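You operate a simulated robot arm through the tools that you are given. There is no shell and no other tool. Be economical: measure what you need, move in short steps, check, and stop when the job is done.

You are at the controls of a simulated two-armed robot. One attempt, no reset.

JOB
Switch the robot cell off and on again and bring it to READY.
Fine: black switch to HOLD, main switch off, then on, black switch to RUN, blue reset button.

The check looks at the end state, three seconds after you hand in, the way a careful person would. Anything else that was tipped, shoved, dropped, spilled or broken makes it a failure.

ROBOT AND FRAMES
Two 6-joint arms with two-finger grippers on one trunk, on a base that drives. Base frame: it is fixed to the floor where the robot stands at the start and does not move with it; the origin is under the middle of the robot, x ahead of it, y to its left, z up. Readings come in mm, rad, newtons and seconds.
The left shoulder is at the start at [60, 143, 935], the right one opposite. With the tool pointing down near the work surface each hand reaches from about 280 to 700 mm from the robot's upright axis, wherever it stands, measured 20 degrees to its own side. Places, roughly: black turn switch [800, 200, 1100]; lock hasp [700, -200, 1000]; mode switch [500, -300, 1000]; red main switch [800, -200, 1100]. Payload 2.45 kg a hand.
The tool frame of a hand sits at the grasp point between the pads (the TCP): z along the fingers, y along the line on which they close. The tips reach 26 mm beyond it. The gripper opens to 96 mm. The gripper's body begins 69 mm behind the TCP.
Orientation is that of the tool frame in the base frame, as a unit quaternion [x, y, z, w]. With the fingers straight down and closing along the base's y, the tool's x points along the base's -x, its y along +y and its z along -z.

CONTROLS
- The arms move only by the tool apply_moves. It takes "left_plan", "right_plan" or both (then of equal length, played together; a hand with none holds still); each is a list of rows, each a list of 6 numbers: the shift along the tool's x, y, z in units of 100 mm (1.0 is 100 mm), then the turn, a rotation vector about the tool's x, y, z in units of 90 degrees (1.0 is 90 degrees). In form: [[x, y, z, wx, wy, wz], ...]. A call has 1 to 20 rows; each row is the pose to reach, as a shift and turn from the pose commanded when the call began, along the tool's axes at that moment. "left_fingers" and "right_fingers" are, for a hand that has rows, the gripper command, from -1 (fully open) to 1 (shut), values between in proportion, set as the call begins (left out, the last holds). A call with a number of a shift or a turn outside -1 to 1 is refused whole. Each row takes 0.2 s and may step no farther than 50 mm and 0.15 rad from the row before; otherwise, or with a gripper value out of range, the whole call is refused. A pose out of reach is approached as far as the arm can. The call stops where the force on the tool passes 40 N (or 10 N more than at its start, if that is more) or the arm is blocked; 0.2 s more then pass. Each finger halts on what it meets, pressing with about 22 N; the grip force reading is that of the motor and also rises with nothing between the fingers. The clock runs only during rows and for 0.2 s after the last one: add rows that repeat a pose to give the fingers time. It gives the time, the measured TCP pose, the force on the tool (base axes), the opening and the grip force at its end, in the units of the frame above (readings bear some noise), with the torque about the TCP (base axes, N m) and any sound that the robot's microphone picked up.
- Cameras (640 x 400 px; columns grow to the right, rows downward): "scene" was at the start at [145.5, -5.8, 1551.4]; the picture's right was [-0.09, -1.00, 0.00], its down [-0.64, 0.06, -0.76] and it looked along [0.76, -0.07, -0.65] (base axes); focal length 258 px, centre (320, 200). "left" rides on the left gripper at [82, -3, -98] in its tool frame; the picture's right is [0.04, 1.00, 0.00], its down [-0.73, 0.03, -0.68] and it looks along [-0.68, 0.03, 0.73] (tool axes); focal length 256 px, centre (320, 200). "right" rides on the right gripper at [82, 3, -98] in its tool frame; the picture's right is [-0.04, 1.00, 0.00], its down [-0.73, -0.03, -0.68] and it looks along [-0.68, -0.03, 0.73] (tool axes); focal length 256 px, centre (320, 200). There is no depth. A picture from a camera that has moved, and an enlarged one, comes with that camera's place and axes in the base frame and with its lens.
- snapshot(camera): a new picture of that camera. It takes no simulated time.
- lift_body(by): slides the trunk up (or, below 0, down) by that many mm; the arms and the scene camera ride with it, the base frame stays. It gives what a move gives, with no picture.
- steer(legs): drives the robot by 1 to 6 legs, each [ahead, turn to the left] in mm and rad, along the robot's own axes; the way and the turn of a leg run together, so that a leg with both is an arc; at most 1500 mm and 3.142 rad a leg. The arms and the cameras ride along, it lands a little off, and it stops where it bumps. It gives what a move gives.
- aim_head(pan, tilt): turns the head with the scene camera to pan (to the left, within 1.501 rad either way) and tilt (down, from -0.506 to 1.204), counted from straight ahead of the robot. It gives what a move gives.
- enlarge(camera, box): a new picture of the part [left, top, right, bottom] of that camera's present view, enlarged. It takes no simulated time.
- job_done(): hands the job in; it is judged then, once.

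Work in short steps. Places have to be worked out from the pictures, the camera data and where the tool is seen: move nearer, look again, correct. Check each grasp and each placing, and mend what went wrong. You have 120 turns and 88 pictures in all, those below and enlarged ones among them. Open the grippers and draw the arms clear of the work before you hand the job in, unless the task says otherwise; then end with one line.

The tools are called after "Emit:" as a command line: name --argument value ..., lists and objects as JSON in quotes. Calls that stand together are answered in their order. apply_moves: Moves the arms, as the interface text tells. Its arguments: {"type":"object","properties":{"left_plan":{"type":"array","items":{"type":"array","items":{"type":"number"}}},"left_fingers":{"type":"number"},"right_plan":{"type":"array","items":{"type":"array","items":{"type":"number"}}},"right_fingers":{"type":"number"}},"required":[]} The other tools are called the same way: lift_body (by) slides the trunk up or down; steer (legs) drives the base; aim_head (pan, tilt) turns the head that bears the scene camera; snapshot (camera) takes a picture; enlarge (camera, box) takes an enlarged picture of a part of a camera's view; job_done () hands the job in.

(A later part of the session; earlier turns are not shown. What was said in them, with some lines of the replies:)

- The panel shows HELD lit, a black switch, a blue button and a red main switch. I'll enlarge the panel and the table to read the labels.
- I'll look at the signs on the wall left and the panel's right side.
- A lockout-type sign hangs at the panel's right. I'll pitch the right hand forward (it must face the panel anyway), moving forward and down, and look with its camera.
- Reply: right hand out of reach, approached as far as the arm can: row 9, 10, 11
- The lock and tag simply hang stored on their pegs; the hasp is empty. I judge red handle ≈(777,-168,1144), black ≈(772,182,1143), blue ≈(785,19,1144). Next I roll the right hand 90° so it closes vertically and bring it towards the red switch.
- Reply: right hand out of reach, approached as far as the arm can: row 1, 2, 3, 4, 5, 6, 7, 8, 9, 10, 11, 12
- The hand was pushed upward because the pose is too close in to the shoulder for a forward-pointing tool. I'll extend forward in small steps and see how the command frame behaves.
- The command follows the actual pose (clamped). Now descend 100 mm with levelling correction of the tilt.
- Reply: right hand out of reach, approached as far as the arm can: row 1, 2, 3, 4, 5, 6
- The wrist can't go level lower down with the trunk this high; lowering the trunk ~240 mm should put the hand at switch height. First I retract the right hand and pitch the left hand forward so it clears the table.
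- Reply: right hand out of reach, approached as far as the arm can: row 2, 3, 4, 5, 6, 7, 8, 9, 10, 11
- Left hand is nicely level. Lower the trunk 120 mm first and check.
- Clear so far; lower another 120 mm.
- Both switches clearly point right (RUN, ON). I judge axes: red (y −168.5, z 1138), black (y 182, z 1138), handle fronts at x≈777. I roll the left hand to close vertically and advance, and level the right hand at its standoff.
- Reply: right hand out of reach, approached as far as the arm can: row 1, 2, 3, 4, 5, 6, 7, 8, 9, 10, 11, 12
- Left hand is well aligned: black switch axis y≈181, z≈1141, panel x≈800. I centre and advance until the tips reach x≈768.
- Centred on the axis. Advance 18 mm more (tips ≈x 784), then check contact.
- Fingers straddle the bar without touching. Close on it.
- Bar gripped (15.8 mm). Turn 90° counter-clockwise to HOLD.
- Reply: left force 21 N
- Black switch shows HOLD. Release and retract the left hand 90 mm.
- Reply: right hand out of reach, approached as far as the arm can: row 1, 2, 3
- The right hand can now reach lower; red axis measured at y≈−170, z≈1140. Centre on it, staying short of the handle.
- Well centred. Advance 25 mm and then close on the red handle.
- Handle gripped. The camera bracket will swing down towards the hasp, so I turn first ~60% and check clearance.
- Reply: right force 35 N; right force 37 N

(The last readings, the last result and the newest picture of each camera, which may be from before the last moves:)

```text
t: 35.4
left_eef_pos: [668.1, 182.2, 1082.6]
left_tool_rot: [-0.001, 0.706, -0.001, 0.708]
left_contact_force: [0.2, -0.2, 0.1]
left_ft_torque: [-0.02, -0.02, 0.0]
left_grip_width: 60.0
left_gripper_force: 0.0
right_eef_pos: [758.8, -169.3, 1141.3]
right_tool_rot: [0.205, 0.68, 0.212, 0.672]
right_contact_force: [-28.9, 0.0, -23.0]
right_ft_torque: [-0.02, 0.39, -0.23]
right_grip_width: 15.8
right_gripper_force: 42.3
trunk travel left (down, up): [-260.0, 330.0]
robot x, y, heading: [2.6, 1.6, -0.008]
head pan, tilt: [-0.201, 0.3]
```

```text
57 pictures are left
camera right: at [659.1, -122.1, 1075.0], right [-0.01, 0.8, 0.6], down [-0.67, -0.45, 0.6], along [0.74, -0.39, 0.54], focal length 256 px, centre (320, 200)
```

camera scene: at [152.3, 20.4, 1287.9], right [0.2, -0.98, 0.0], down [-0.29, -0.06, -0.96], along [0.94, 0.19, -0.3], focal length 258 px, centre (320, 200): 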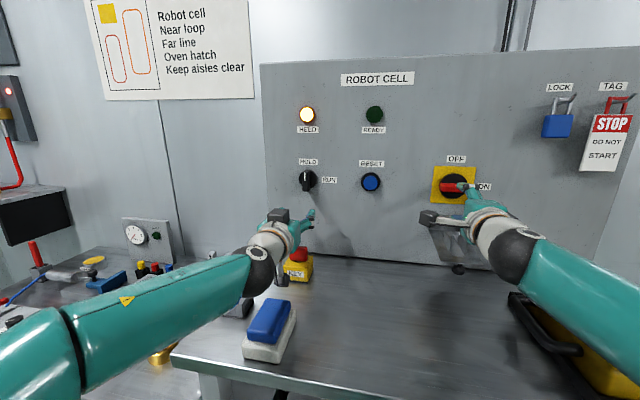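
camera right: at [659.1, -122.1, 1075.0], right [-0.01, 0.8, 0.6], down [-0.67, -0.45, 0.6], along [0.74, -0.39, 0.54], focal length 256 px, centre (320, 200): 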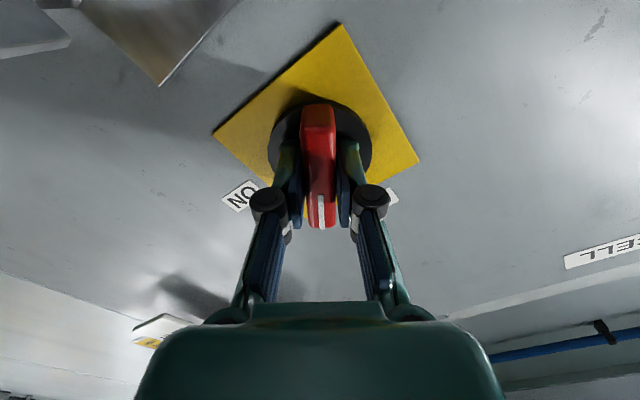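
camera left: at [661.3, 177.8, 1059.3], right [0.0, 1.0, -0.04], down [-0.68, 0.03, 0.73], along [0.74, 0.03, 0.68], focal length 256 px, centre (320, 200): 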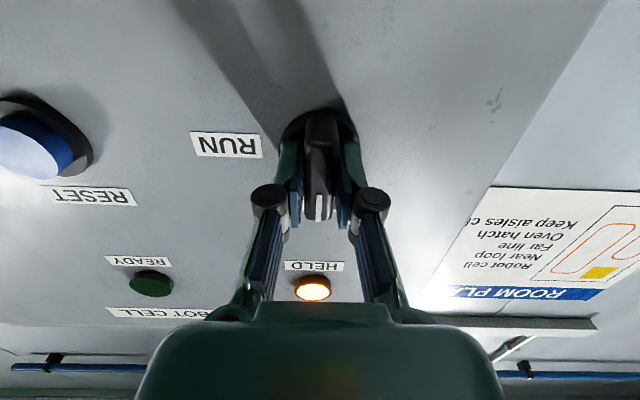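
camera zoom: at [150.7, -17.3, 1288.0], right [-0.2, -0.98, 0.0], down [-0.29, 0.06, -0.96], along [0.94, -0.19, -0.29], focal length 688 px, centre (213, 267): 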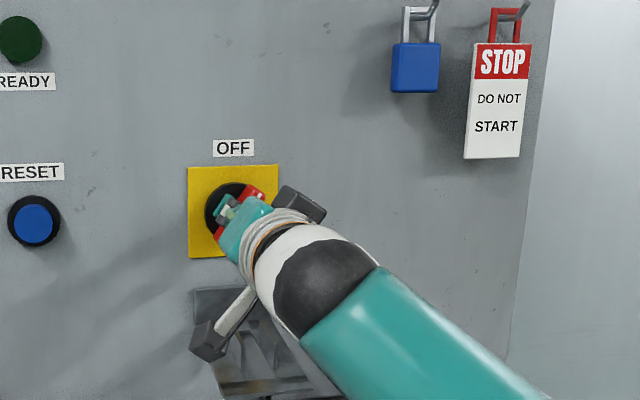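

Clearance to the hasp is fine; forces show I'm ~2–3 mm high and pressing in. I relieve that while finishing the turn.

Emit:
apply_moves --right_plan '[[0.012, -0.008, -0.015, 0, 0, 0], [0.025, -0.017, -0.03, 0, 0, 0]]'

Emit:
apply_moves --right_plan '[[0, 0, 0, 0, 0, -0.09], [0, 0, 0, 0, 0, -0.18], [0, 0, 0, 0, 0, -0.27], [0, 0, 0, 0, 0, -0.36], [0, 0, 0, 0, 0, -0.38], [0, 0, 0, 0, 0, -0.38]]'

Emit:
snapshot --camera "scene"

Emit:
snapshot --camera "right"

```text
t: 36.0
left_eef_pos: [671.0, 181.1, 1080.6]
left_tool_rot: [0.0, 0.707, -0.001, 0.707]
left_contact_force: [-0.7, 0.1, 0.2]
left_ft_torque: [0.0, 0.0, 0.01]
left_grip_width: 60.1
left_gripper_force: 0.0
right_eef_pos: [758.3, -168.7, 1139.1]
right_tool_rot: [0.202, 0.677, 0.214, 0.675]
right_contact_force: [12.1, -1.8, 4.2]
right_ft_torque: [-0.03, 0.57, 0.24]
right_grip_width: 15.8
right_gripper_force: 42.1
trunk travel left (down, up): [-260.0, 330.0]
robot x, y, heading: [2.8, 1.0, 0.002]
head pan, tilt: [-0.201, 0.3]
```

```text
t: 37.4
left_eef_pos: [670.5, 181.7, 1081.1]
left_tool_rot: [-0.001, 0.707, -0.001, 0.707]
left_contact_force: [-0.1, -0.3, 0.2]
left_ft_torque: [-0.06, 0.02, 0.01]
left_grip_width: 60.3
left_gripper_force: 0.1
right_eef_pos: [757.6, -170.1, 1139.7]
right_tool_rot: [-0.005, 0.707, 0.005, 0.707]
right_contact_force: [25.5, -4.9, 25.5]
right_ft_torque: [0.04, -0.55, -0.11]
right_grip_width: 15.7
right_gripper_force: 40.9
trunk travel left (down, up): [-260.0, 330.0]
robot x, y, heading: [0.2, -2.3, 0.001]
head pan, tilt: [-0.201, 0.3]
```

```text
56 pictures are left
camera scene: at [153.7, -16.8, 1287.8], right [-0.2, -0.98, 0.0], down [-0.29, 0.06, -0.95], along [0.94, -0.19, -0.3], focal length 258 px, centre (320, 200)
```

scene: 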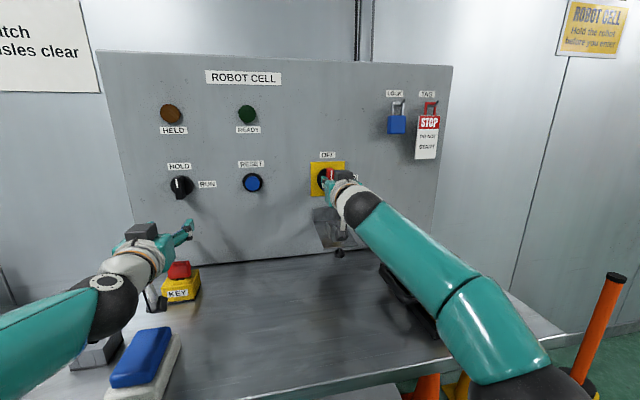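

```text
55 pictures are left
camera right: at [659.5, -167.7, 1057.4], right [-0.01, 1.0, 0.04], down [-0.68, -0.04, 0.73], along [0.73, -0.02, 0.68], focal length 256 px, centre (320, 200)
```

right: 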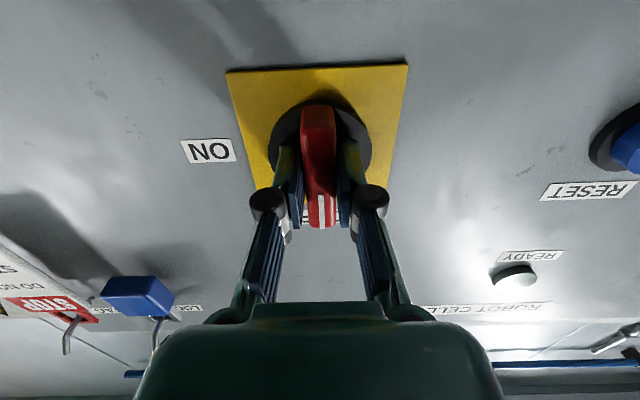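

HELD lamp went out: main is OFF. Relax the force, dwell a bit, then turn back clockwise to ON.

Emit:
apply_moves --right_plan '[[-0.015, 0, 0.015, 0, 0, 0], [-0.015, 0, 0.015, 0, 0, 0], [-0.015, 0, 0.015, 0, 0, 0], [-0.015, 0, 0.015, 0, 0, 0], [-0.015, 0, 0.015, 0, 0, 0], [-0.015, 0, 0.015, 0, 0, 0], [-0.015, 0, 0.015, 0, 0, 0], [-0.015, 0, 0.015, 0, 0, 0]]'

Emit:
apply_moves --right_plan '[[0, 0, 0, 0, 0, 0.09], [0, 0, 0, 0, 0, 0.18], [0, 0, 0, 0, 0, 0.27], [0, 0, 0, 0, 0, 0.36], [0, 0, 0, 0, 0, 0.45], [0, 0, 0, 0, 0, 0.54], [0, 0, 0, 0, 0, 0.63], [0, 0, 0, 0, 0, 0.72], [0, 0, 0, 0, 0, 0.81], [0, 0, 0, 0, 0, 0.9], [0, 0, 0, 0, 0, 0.98], [0, 0, 0, 0, 0, 1.0], [0, 0, 0, 0, 0, 1.0]]'

Emit:
snapshot --camera "scene"

Emit:
snapshot --camera "right"

```text
t: 39.2
left_eef_pos: [669.1, 181.4, 1081.0]
left_tool_rot: [-0.001, 0.706, -0.001, 0.708]
left_contact_force: [-0.5, -0.1, -0.5]
left_ft_torque: [0.0, -0.04, 0.0]
left_grip_width: 60.2
left_gripper_force: 0.2
right_eef_pos: [757.7, -169.8, 1139.2]
right_tool_rot: [-0.004, 0.708, 0.004, 0.706]
right_contact_force: [2.0, -5.5, 11.7]
right_ft_torque: [0.01, 0.1, -0.15]
right_grip_width: 15.8
right_gripper_force: 42.1
trunk travel left (down, up): [-260.0, 330.0]
robot x, y, heading: [2.5, -0.5, -0.003]
head pan, tilt: [-0.201, 0.3]
```

```text
t: 42.0
left_eef_pos: [669.1, 181.4, 1081.7]
left_tool_rot: [-0.001, 0.707, -0.001, 0.708]
left_contact_force: [0.1, 0.1, -0.3]
left_ft_torque: [0.01, -0.01, 0.01]
left_grip_width: 59.9
left_gripper_force: 0.1
right_eef_pos: [757.9, -168.8, 1140.5]
right_tool_rot: [0.497, 0.505, 0.504, 0.494]
right_contact_force: [3.6, -0.5, 8.9]
right_ft_torque: [-0.02, -0.24, 0.28]
right_grip_width: 16.0
right_gripper_force: 42.0
trunk travel left (down, up): [-260.0, 330.0]
robot x, y, heading: [3.0, -1.9, -0.002]
head pan, tilt: [-0.201, 0.3]
```

```text
54 pictures are left
camera scene: at [152.0, -16.7, 1288.0], right [-0.2, -0.98, 0.0], down [-0.29, 0.06, -0.96], along [0.94, -0.19, -0.3], focal length 258 px, centre (320, 200)
```

scene: 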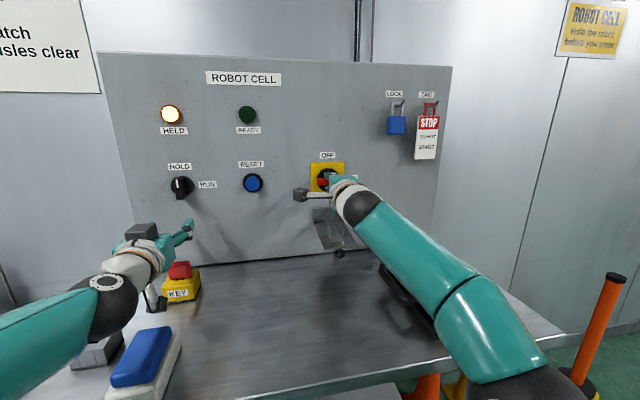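

```text
53 pictures are left
camera right: at [658.2, -88.6, 1143.5], right [0.0, -0.04, 1.0], down [-0.67, -0.74, -0.03], along [0.74, -0.67, -0.03], focal length 256 px, centre (320, 200)
```

right: 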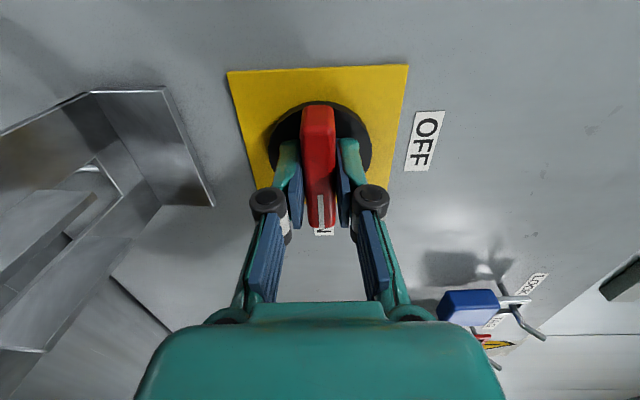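

HELD is lit again, power is back ON. Release and retract the right hand; raise the left hand to the black switch's height.

Emit:
apply_moves --right_plan '[[0, 0, 0, 0, 0, 0], [0, 0, 0, 0, 0, 0], [0, 0, 0, 0, 0, 0], [0, 0, 0, 0, 0, 0], [0, 0, -0.15, 0, 0, 0], [0, 0, -0.3, 0, 0, 0], [0, 0, -0.45, 0, 0, 0]]' --right_fingers -0.25 --left_plan '[[-0.2, 0, 0, 0, 0, 0], [-0.4, 0, 0, 0, 0, 0], [-0.58, 0, 0, 0, 0, 0], [-0.58, 0, 0.15, 0, 0, 0], [-0.58, 0, 0.3, 0, 0, 0], [-0.58, 0, 0.45, 0, 0, 0], [-0.58, 0, 0.6, 0, 0, 0]]'

Emit:
snapshot --camera "left"

Emit:
snapshot --camera "right"

```text
t: 43.6
left_eef_pos: [729.5, 182.0, 1139.6]
left_tool_rot: [-0.002, 0.707, 0.0, 0.708]
left_contact_force: [-0.5, 0.1, 0.1]
left_ft_torque: [-0.01, -0.05, 0.0]
left_grip_width: 60.1
left_gripper_force: 0.0
right_eef_pos: [715.1, -169.0, 1139.9]
right_tool_rot: [0.497, 0.505, 0.502, 0.495]
right_contact_force: [0.6, -0.5, -0.5]
right_ft_torque: [-0.01, -0.03, 0.03]
right_grip_width: 60.1
right_gripper_force: 0.0
trunk travel left (down, up): [-260.0, 330.0]
robot x, y, heading: [-0.8, -0.9, 0.0]
head pan, tilt: [-0.201, 0.3]
```

```text
52 pictures are left
camera left: at [631.3, 179.7, 1058.1], right [0.0, 1.0, -0.04], down [-0.68, 0.03, 0.73], along [0.73, 0.03, 0.68], focal length 256 px, centre (320, 200)
```

left: 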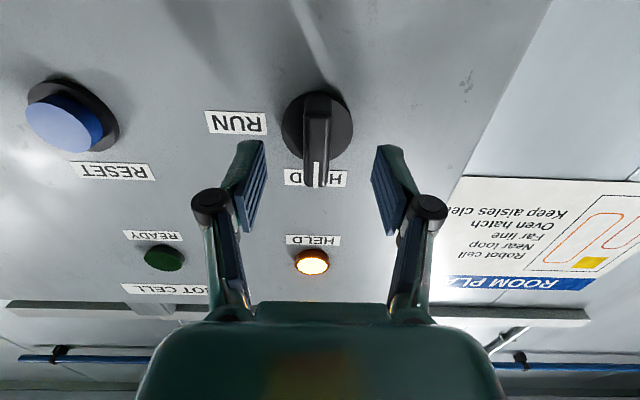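

```text
51 pictures are left
camera right: at [614.4, -89.1, 1143.1], right [0.0, -0.04, 1.0], down [-0.67, -0.74, -0.03], along [0.74, -0.67, -0.03], focal length 256 px, centre (320, 200)
```

right: 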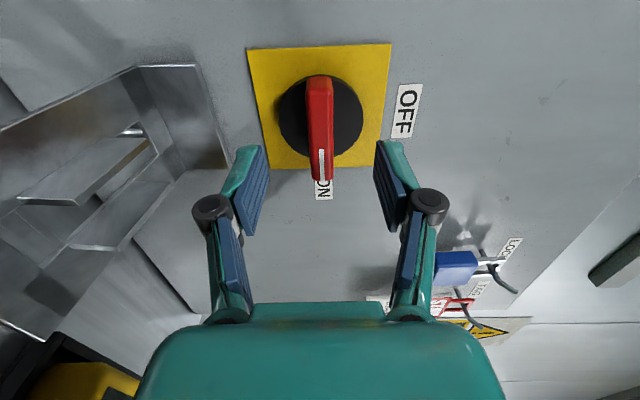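

Main switch is cleanly ON. Left advances 30 mm and closes on the black bar.

Emit:
apply_moves --left_plan '[[0, -0.01, 0.1, 0, 0, 0], [0, -0.01, 0.2, 0, 0, 0], [0, -0.01, 0.29, 0, 0, 0], [0, -0.01, 0.29, 0, 0, 0]]'

Emit:
apply_moves --left_plan '[[0, 0, 0, 0, 0, 0], [0, 0, 0, 0, 0, 0], [0, 0, 0, 0, 0, 0], [0, 0, 0, 0, 0, 0]]' --left_fingers 1

Emit:
apply_moves --left_plan '[[0, 0, 0, 0, 0, 0.09], [0, 0, 0, 0, 0, 0.18], [0, 0, 0, 0, 0, 0.27], [0, 0, 0, 0, 0, 0.36], [0, 0, 0, 0, 0, 0.45], [0, 0, 0, 0, 0, 0.54], [0, 0, 0, 0, 0, 0.63], [0, 0, 0, 0, 0, 0.72], [0, 0, 0, 0, 0, 0.81], [0, 0, 0, 0, 0, 0.9], [0, 0, 0, 0, 0, 0.98], [0, 0, 0, 0, 0, 1.0], [0, 0, 0, 0, 0, 1.0]]'

Emit:
snapshot --camera "left"

Emit:
snapshot --camera "scene"

```text
t: 44.6
left_eef_pos: [758.1, 181.0, 1139.2]
left_tool_rot: [0.0, 0.707, -0.001, 0.707]
left_contact_force: [-0.4, 1.2, 0.1]
left_ft_torque: [0.01, 0.02, 0.01]
left_grip_width: 60.0
left_gripper_force: 0.0
right_eef_pos: [713.8, -169.7, 1139.2]
right_tool_rot: [0.498, 0.504, 0.502, 0.495]
right_contact_force: [-0.3, -0.4, 0.1]
right_ft_torque: [0.0, -0.02, -0.01]
right_grip_width: 59.9
right_gripper_force: 0.1
trunk travel left (down, up): [-260.0, 330.0]
robot x, y, heading: [1.2, 2.2, -0.002]
head pan, tilt: [-0.201, 0.3]
```

```text
t: 45.6
left_eef_pos: [759.2, 181.1, 1139.5]
left_tool_rot: [-0.001, 0.707, -0.001, 0.707]
left_contact_force: [0.1, -2.2, 0.2]
left_ft_torque: [0.06, -0.14, -0.05]
left_grip_width: 15.8
left_gripper_force: 41.7
right_eef_pos: [714.8, -169.0, 1139.4]
right_tool_rot: [0.498, 0.504, 0.502, 0.495]
right_contact_force: [0.2, 0.1, 0.1]
right_ft_torque: [-0.03, 0.02, 0.0]
right_grip_width: 60.0
right_gripper_force: 0.1
trunk travel left (down, up): [-260.0, 330.0]
robot x, y, heading: [-1.5, -0.4, -0.001]
head pan, tilt: [-0.201, 0.3]
```

```text
t: 48.4
left_eef_pos: [757.3, 181.6, 1140.0]
left_tool_rot: [0.499, 0.5, 0.5, 0.501]
left_contact_force: [2.8, 1.1, 4.1]
left_ft_torque: [0.01, -0.1, -0.49]
left_grip_width: 16.0
left_gripper_force: 42.0
right_eef_pos: [714.1, -169.6, 1139.0]
right_tool_rot: [0.498, 0.504, 0.502, 0.495]
right_contact_force: [0.4, 0.1, -0.3]
right_ft_torque: [-0.01, -0.02, -0.03]
right_grip_width: 60.1
right_gripper_force: 0.1
trunk travel left (down, up): [-260.0, 330.0]
robot x, y, heading: [1.0, 2.8, -0.001]
head pan, tilt: [-0.201, 0.3]
```

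```text
50 pictures are left
camera left: at [659.3, 263.4, 1137.1], right [0.0, 0.04, 1.0], down [-0.68, -0.73, 0.03], along [0.73, -0.68, 0.03], focal length 256 px, centre (320, 200)
```

left: 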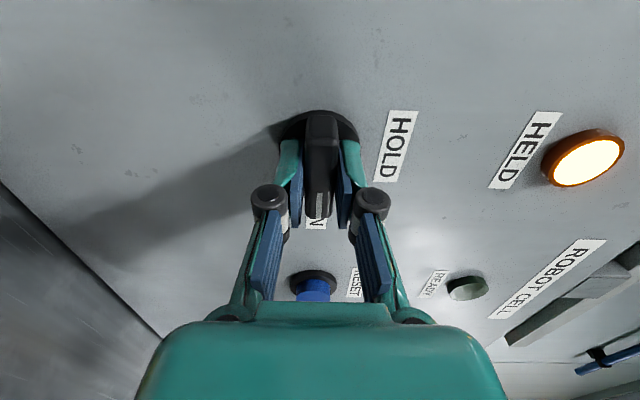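

```text
49 pictures are left
camera scene: at [152.8, -16.6, 1287.9], right [-0.2, -0.98, 0.0], down [-0.29, 0.06, -0.95], along [0.94, -0.19, -0.3], focal length 258 px, centre (320, 200)
```

scene: 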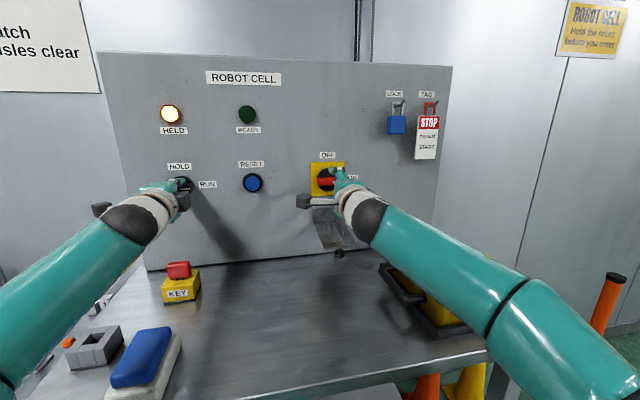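

Black switch at RUN. Release, back off, then shift right towards the blue button, judged at (≈780, 21, 1139).

Emit:
apply_moves --left_plan '[[0, 0, 0, 0, 0, 0], [0, 0, 0, 0, 0, 0], [0, 0, 0, 0, 0, 0], [0, 0, 0, 0, 0, 0], [0, 0, -0.2, 0, 0, 0], [0, 0, -0.4, 0, 0, 0], [0, 0, -0.6, 0, 0, 0], [0, 0, -0.8, 0, 0, 0]]' --left_fingers -0.25

Emit:
apply_moves --left_plan '[[-0.2, 0, 0, 0, 0, 0], [-0.4, 0, 0, 0, 0, 0], [-0.6, 0, 0, 0, 0, 0], [-0.8, 0, 0, 0, 0, 0], [-1.0, 0, 0, 0, 0, 0], [-1.0, 0, 0, 0, 0, 0]]' --left_fingers 1

Emit:
apply_moves --left_plan '[[-0.2, 0, 0, 0, 0, 0], [-0.4, 0, 0, 0, 0, 0], [-0.6, 0, 0, 0, 0, 0], [-0.6, 0, 0.2, 0, 0, 0], [-0.6, 0, 0.4, 0, 0, 0], [-0.6, 0, 0.4, 0, 0, 0]]'

Emit:
snapshot --camera "left"

Emit:
snapshot --camera "scene"

```text
t: 50.2
left_eef_pos: [679.1, 180.0, 1139.8]
left_tool_rot: [0.499, 0.501, 0.499, 0.501]
left_contact_force: [-0.1, 0.1, 0.2]
left_ft_torque: [0.01, -0.03, 0.0]
left_grip_width: 59.9
left_gripper_force: 0.1
right_eef_pos: [714.1, -167.9, 1139.4]
right_tool_rot: [0.498, 0.504, 0.503, 0.495]
right_contact_force: [-0.6, 0.6, -0.3]
right_ft_torque: [0.03, 0.02, 0.03]
right_grip_width: 59.9
right_gripper_force: 0.2
trunk travel left (down, up): [-260.0, 330.0]
robot x, y, heading: [-0.3, 0.3, 0.0]
head pan, tilt: [-0.201, 0.3]
```

```text
t: 51.6
left_eef_pos: [680.4, 81.1, 1140.9]
left_tool_rot: [0.498, 0.501, 0.5, 0.501]
left_contact_force: [-0.4, -0.3, -0.1]
left_ft_torque: [0.0, 0.0, -0.01]
left_grip_width: 0.0
left_gripper_force: 21.7
right_eef_pos: [714.7, -169.8, 1139.8]
right_tool_rot: [0.498, 0.506, 0.502, 0.495]
right_contact_force: [-0.7, -1.0, -0.2]
right_ft_torque: [-0.01, -0.01, 0.02]
right_grip_width: 59.9
right_gripper_force: 0.0
trunk travel left (down, up): [-260.0, 330.0]
robot x, y, heading: [2.2, 2.2, -0.002]
head pan, tilt: [-0.201, 0.3]
```

```text
t: 53.0
left_eef_pos: [720.8, 20.4, 1139.1]
left_tool_rot: [0.499, 0.5, 0.501, 0.5]
left_contact_force: [-0.1, 0.2, -0.1]
left_ft_torque: [0.0, 0.01, 0.01]
left_grip_width: 0.1
left_gripper_force: 21.9
right_eef_pos: [713.8, -169.2, 1140.2]
right_tool_rot: [0.497, 0.505, 0.502, 0.495]
right_contact_force: [0.1, 0.3, 0.1]
right_ft_torque: [-0.01, -0.01, 0.01]
right_grip_width: 60.2
right_gripper_force: 0.1
trunk travel left (down, up): [-260.0, 330.0]
robot x, y, heading: [-0.6, -2.3, 0.0]
head pan, tilt: [-0.201, 0.3]
```

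```text
48 pictures are left
camera left: at [621.7, 102.2, 1135.9], right [0.0, 0.04, 1.0], down [-0.68, -0.73, 0.03], along [0.73, -0.68, 0.03], focal length 256 px, centre (320, 200)
```

left: 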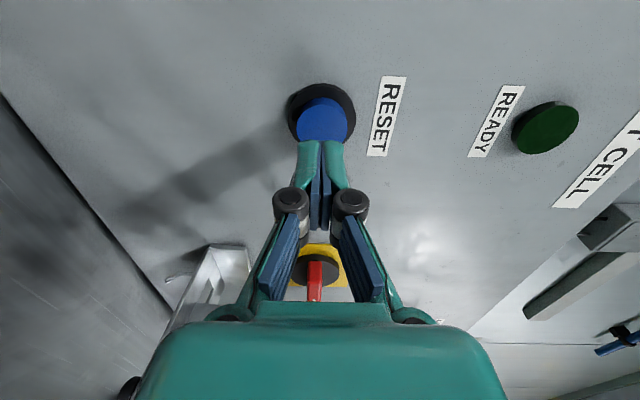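

```text
47 pictures are left
camera scene: at [152.5, -16.9, 1287.9], right [-0.2, -0.98, 0.0], down [-0.29, 0.06, -0.96], along [0.94, -0.19, -0.3], focal length 258 px, centre (320, 200)
```

scene: 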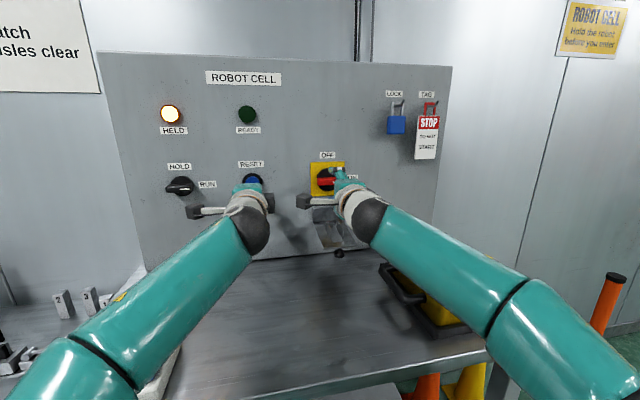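

Aligned with the blue button; HELD still lit until reset. Press in small steps, watching force.

Emit:
apply_moves --left_plan '[[0, 0, 0.08, 0, 0, 0], [0, 0, 0.16, 0, 0, 0], [0, 0, 0.24, 0, 0, 0], [0, 0, 0.3, 0, 0, 0], [0, 0, 0.34, 0, 0, 0], [0, 0, 0.38, 0, 0, 0], [0, 0, 0.42, 0, 0, 0]]'

Emit:
snapshot --camera "scene"

```text
t: 54.6
left_eef_pos: [757.9, 21.1, 1140.5]
left_tool_rot: [0.498, 0.5, 0.5, 0.502]
left_contact_force: [-13.0, 0.9, -5.9]
left_ft_torque: [-0.06, 0.09, 0.16]
left_grip_width: 6.0
left_gripper_force: 28.7
right_eef_pos: [713.4, -169.5, 1139.3]
right_tool_rot: [0.498, 0.505, 0.502, 0.495]
right_contact_force: [0.4, 0.4, 0.5]
right_ft_torque: [-0.03, -0.03, 0.01]
right_grip_width: 60.1
right_gripper_force: 0.0
trunk travel left (down, up): [-260.0, 330.0]
robot x, y, heading: [-0.6, -0.3, -0.002]
head pan, tilt: [-0.201, 0.3]
heard: click
```

```text
46 pictures are left
camera scene: at [151.0, -16.8, 1288.0], right [-0.2, -0.98, 0.0], down [-0.29, 0.06, -0.96], along [0.94, -0.19, -0.3], focal length 258 px, centre (320, 200)
```

scene: 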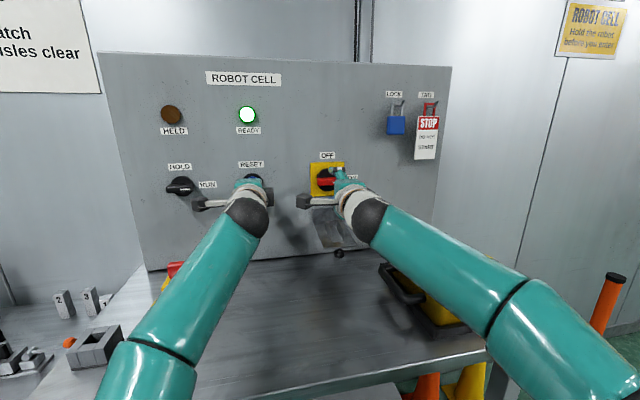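

A click, READY is green and HELD is out. I draw the left hand back and both arms clear, opening the grippers.

Emit:
apply_moves --left_plan '[[0, 0, -0.15, 0, 0, 0], [0, 0, -0.3, 0, 0, 0], [0, 0, -0.45, 0, 0, 0], [0, 0, -0.6, 0, 0, 0], [0.1, 0, -0.7, 0, 0, 0], [0.3, 0, -0.75, 0, 0, 0], [0.5, 0, -0.8, 0, 0, 0]]'

Emit:
apply_moves --left_plan '[[0.1, 0, 0, 0, 0, 0], [0.2, 0, 0, 0, 0, 0], [0.3, 0, 0, 0, 0, 0], [0.3, 0, 0, 0, 0, 0], [0.3, 0, 0, 0, 0, 0]]' --left_fingers -1 --right_plan '[[0, 0, -0.1, 0, 0, 0], [0, 0, -0.2, 0, 0, 0], [0, 0, -0.3, 0, 0, 0], [0, 0, -0.4, 0, 0, 0], [0, 0, -0.5, 0, 0, 0]]'

Emit:
snapshot --camera "scene"

```text
t: 56.2
left_eef_pos: [680.4, 70.8, 1140.3]
left_tool_rot: [0.499, 0.5, 0.5, 0.501]
left_contact_force: [0.1, 0.2, -0.2]
left_ft_torque: [0.0, -0.03, -0.05]
left_grip_width: 0.2
left_gripper_force: 28.6
right_eef_pos: [713.9, -169.6, 1139.6]
right_tool_rot: [0.498, 0.504, 0.503, 0.495]
right_contact_force: [0.2, 0.8, 0.1]
right_ft_torque: [-0.02, 0.01, 0.0]
right_grip_width: 60.0
right_gripper_force: 0.0
trunk travel left (down, up): [-260.0, 330.0]
robot x, y, heading: [0.0, 0.8, -0.003]
head pan, tilt: [-0.201, 0.3]
```

```text
t: 57.4
left_eef_pos: [679.9, 99.7, 1139.3]
left_tool_rot: [0.499, 0.5, 0.5, 0.5]
left_contact_force: [0.3, -0.3, -0.5]
left_ft_torque: [0.01, -0.02, 0.0]
left_grip_width: 96.0
left_gripper_force: 0.0
right_eef_pos: [663.4, -169.8, 1140.9]
right_tool_rot: [0.497, 0.505, 0.502, 0.495]
right_contact_force: [-0.6, 0.5, 0.4]
right_ft_torque: [0.04, 0.03, 0.0]
right_grip_width: 60.0
right_gripper_force: 0.2
trunk travel left (down, up): [-260.0, 330.0]
robot x, y, heading: [0.8, 0.2, 0.0]
head pan, tilt: [-0.201, 0.3]
```

```text
45 pictures are left
camera scene: at [152.3, -16.9, 1287.9], right [-0.2, -0.98, 0.0], down [-0.29, 0.06, -0.96], along [0.94, -0.19, -0.3], focal length 258 px, centre (320, 200)
```

scene: 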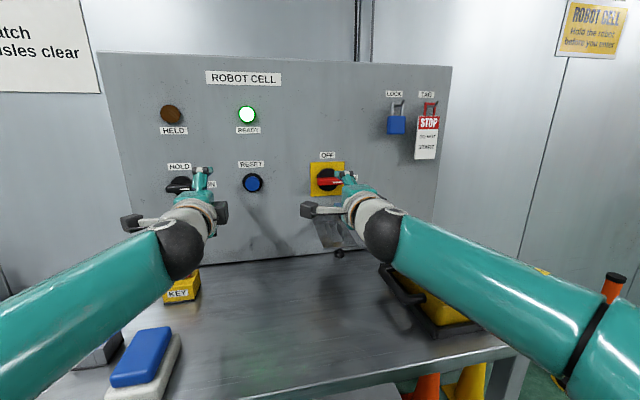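

Everything is clear of the panel. I open the right gripper, raise the trunk away from the work and check the final state.

Emit:
apply_moves --right_plan '[[0, 0, -0.1, 0, 0, 0], [0, 0, -0.2, 0, 0, 0], [0, 0, -0.2, 0, 0, 0]]' --right_fingers -1

Emit:
lift_body --by 240

Emit:
aim_head --pan -0.1 --tilt 0.6

Emit:
snapshot --camera "scene"

Emit:
enlarge --camera "scene" --box '[150, 110, 470, 310]'

```text
t: 58.2
left_eef_pos: [680.9, 102.1, 1138.0]
left_tool_rot: [0.5, 0.5, 0.5, 0.5]
left_contact_force: [-0.4, 0.0, -0.1]
left_ft_torque: [-0.01, -0.04, -0.06]
left_grip_width: 96.0
left_gripper_force: 0.0
right_eef_pos: [643.6, -171.5, 1140.2]
right_tool_rot: [0.498, 0.507, 0.501, 0.494]
right_contact_force: [-0.4, -0.1, -0.1]
right_ft_torque: [-0.03, -0.02, -0.01]
right_grip_width: 96.0
right_gripper_force: 0.0
trunk travel left (down, up): [-260.0, 330.0]
robot x, y, heading: [-1.9, -3.7, 0.001]
head pan, tilt: [-0.201, 0.3]
```

```text
t: 60.7
left_eef_pos: [680.3, 99.7, 1378.5]
left_tool_rot: [0.499, 0.5, 0.5, 0.501]
left_contact_force: [0.4, -0.7, 0.8]
left_ft_torque: [0.01, 0.01, -0.01]
left_grip_width: 96.2
left_gripper_force: 0.1
right_eef_pos: [643.4, -171.0, 1381.1]
right_tool_rot: [0.497, 0.507, 0.501, 0.494]
right_contact_force: [-0.3, -0.2, 0.5]
right_ft_torque: [-0.01, -0.03, 0.0]
right_grip_width: 95.9
right_gripper_force: 0.0
trunk travel left (down, up): [-500.0, 90.0]
robot x, y, heading: [-0.3, -0.1, -0.003]
head pan, tilt: [-0.201, 0.3]
```

```text
t: 61.5
left_eef_pos: [679.2, 100.4, 1378.8]
left_tool_rot: [0.499, 0.5, 0.5, 0.501]
left_contact_force: [-0.9, 0.1, 0.0]
left_ft_torque: [-0.02, 0.02, -0.02]
left_grip_width: 96.0
left_gripper_force: 0.0
right_eef_pos: [644.3, -171.1, 1381.7]
right_tool_rot: [0.498, 0.506, 0.501, 0.495]
right_contact_force: [0.3, 0.1, -0.5]
right_ft_torque: [0.02, 0.0, 0.03]
right_grip_width: 96.1
right_gripper_force: 0.1
trunk travel left (down, up): [-500.0, 90.0]
robot x, y, heading: [-0.7, 2.8, 0.0]
head pan, tilt: [-0.099, 0.6]
```

```text
44 pictures are left
camera scene: at [149.0, -7.0, 1500.5], right [-0.1, -0.99, 0.0], down [-0.56, 0.06, -0.83], along [0.82, -0.08, -0.56], focal length 258 px, centre (320, 200)
```

scene: 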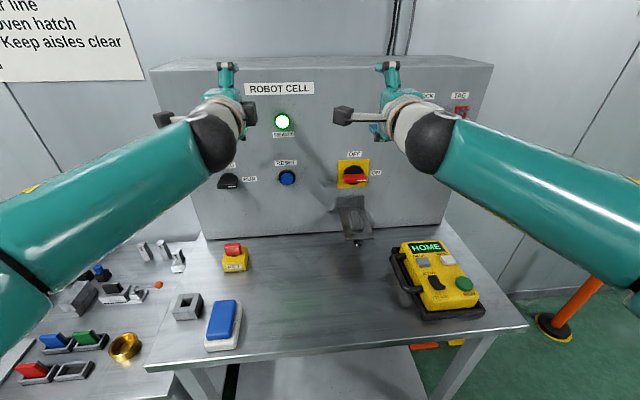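

```text
2.00 times, centred on (310, 210) of scene
camera zoom: at [149.0, -7.0, 1500.5], right [-0.1, -0.99, 0.0], down [-0.56, 0.06, -0.83], along [0.82, -0.08, -0.56], focal length 516 px, centre (340, 180)
```

zoom: 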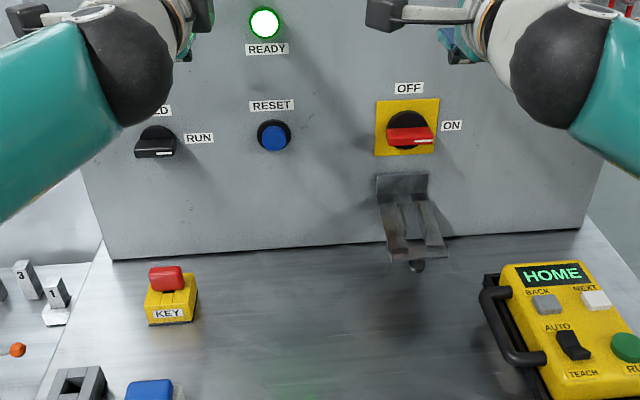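

READY is lit, the black switch is at RUN, main is ON and the pendant reads HOME. Nothing was disturbed and both arms are clear, so I hand in.

Emit:
job_done

```text
The job is handed in.
```

The robot cell has been switched off and on again and is at READY: READY is lit, HELD is out, the main switch is ON, the black switch is at RUN, and both arms are clear with grippers open.
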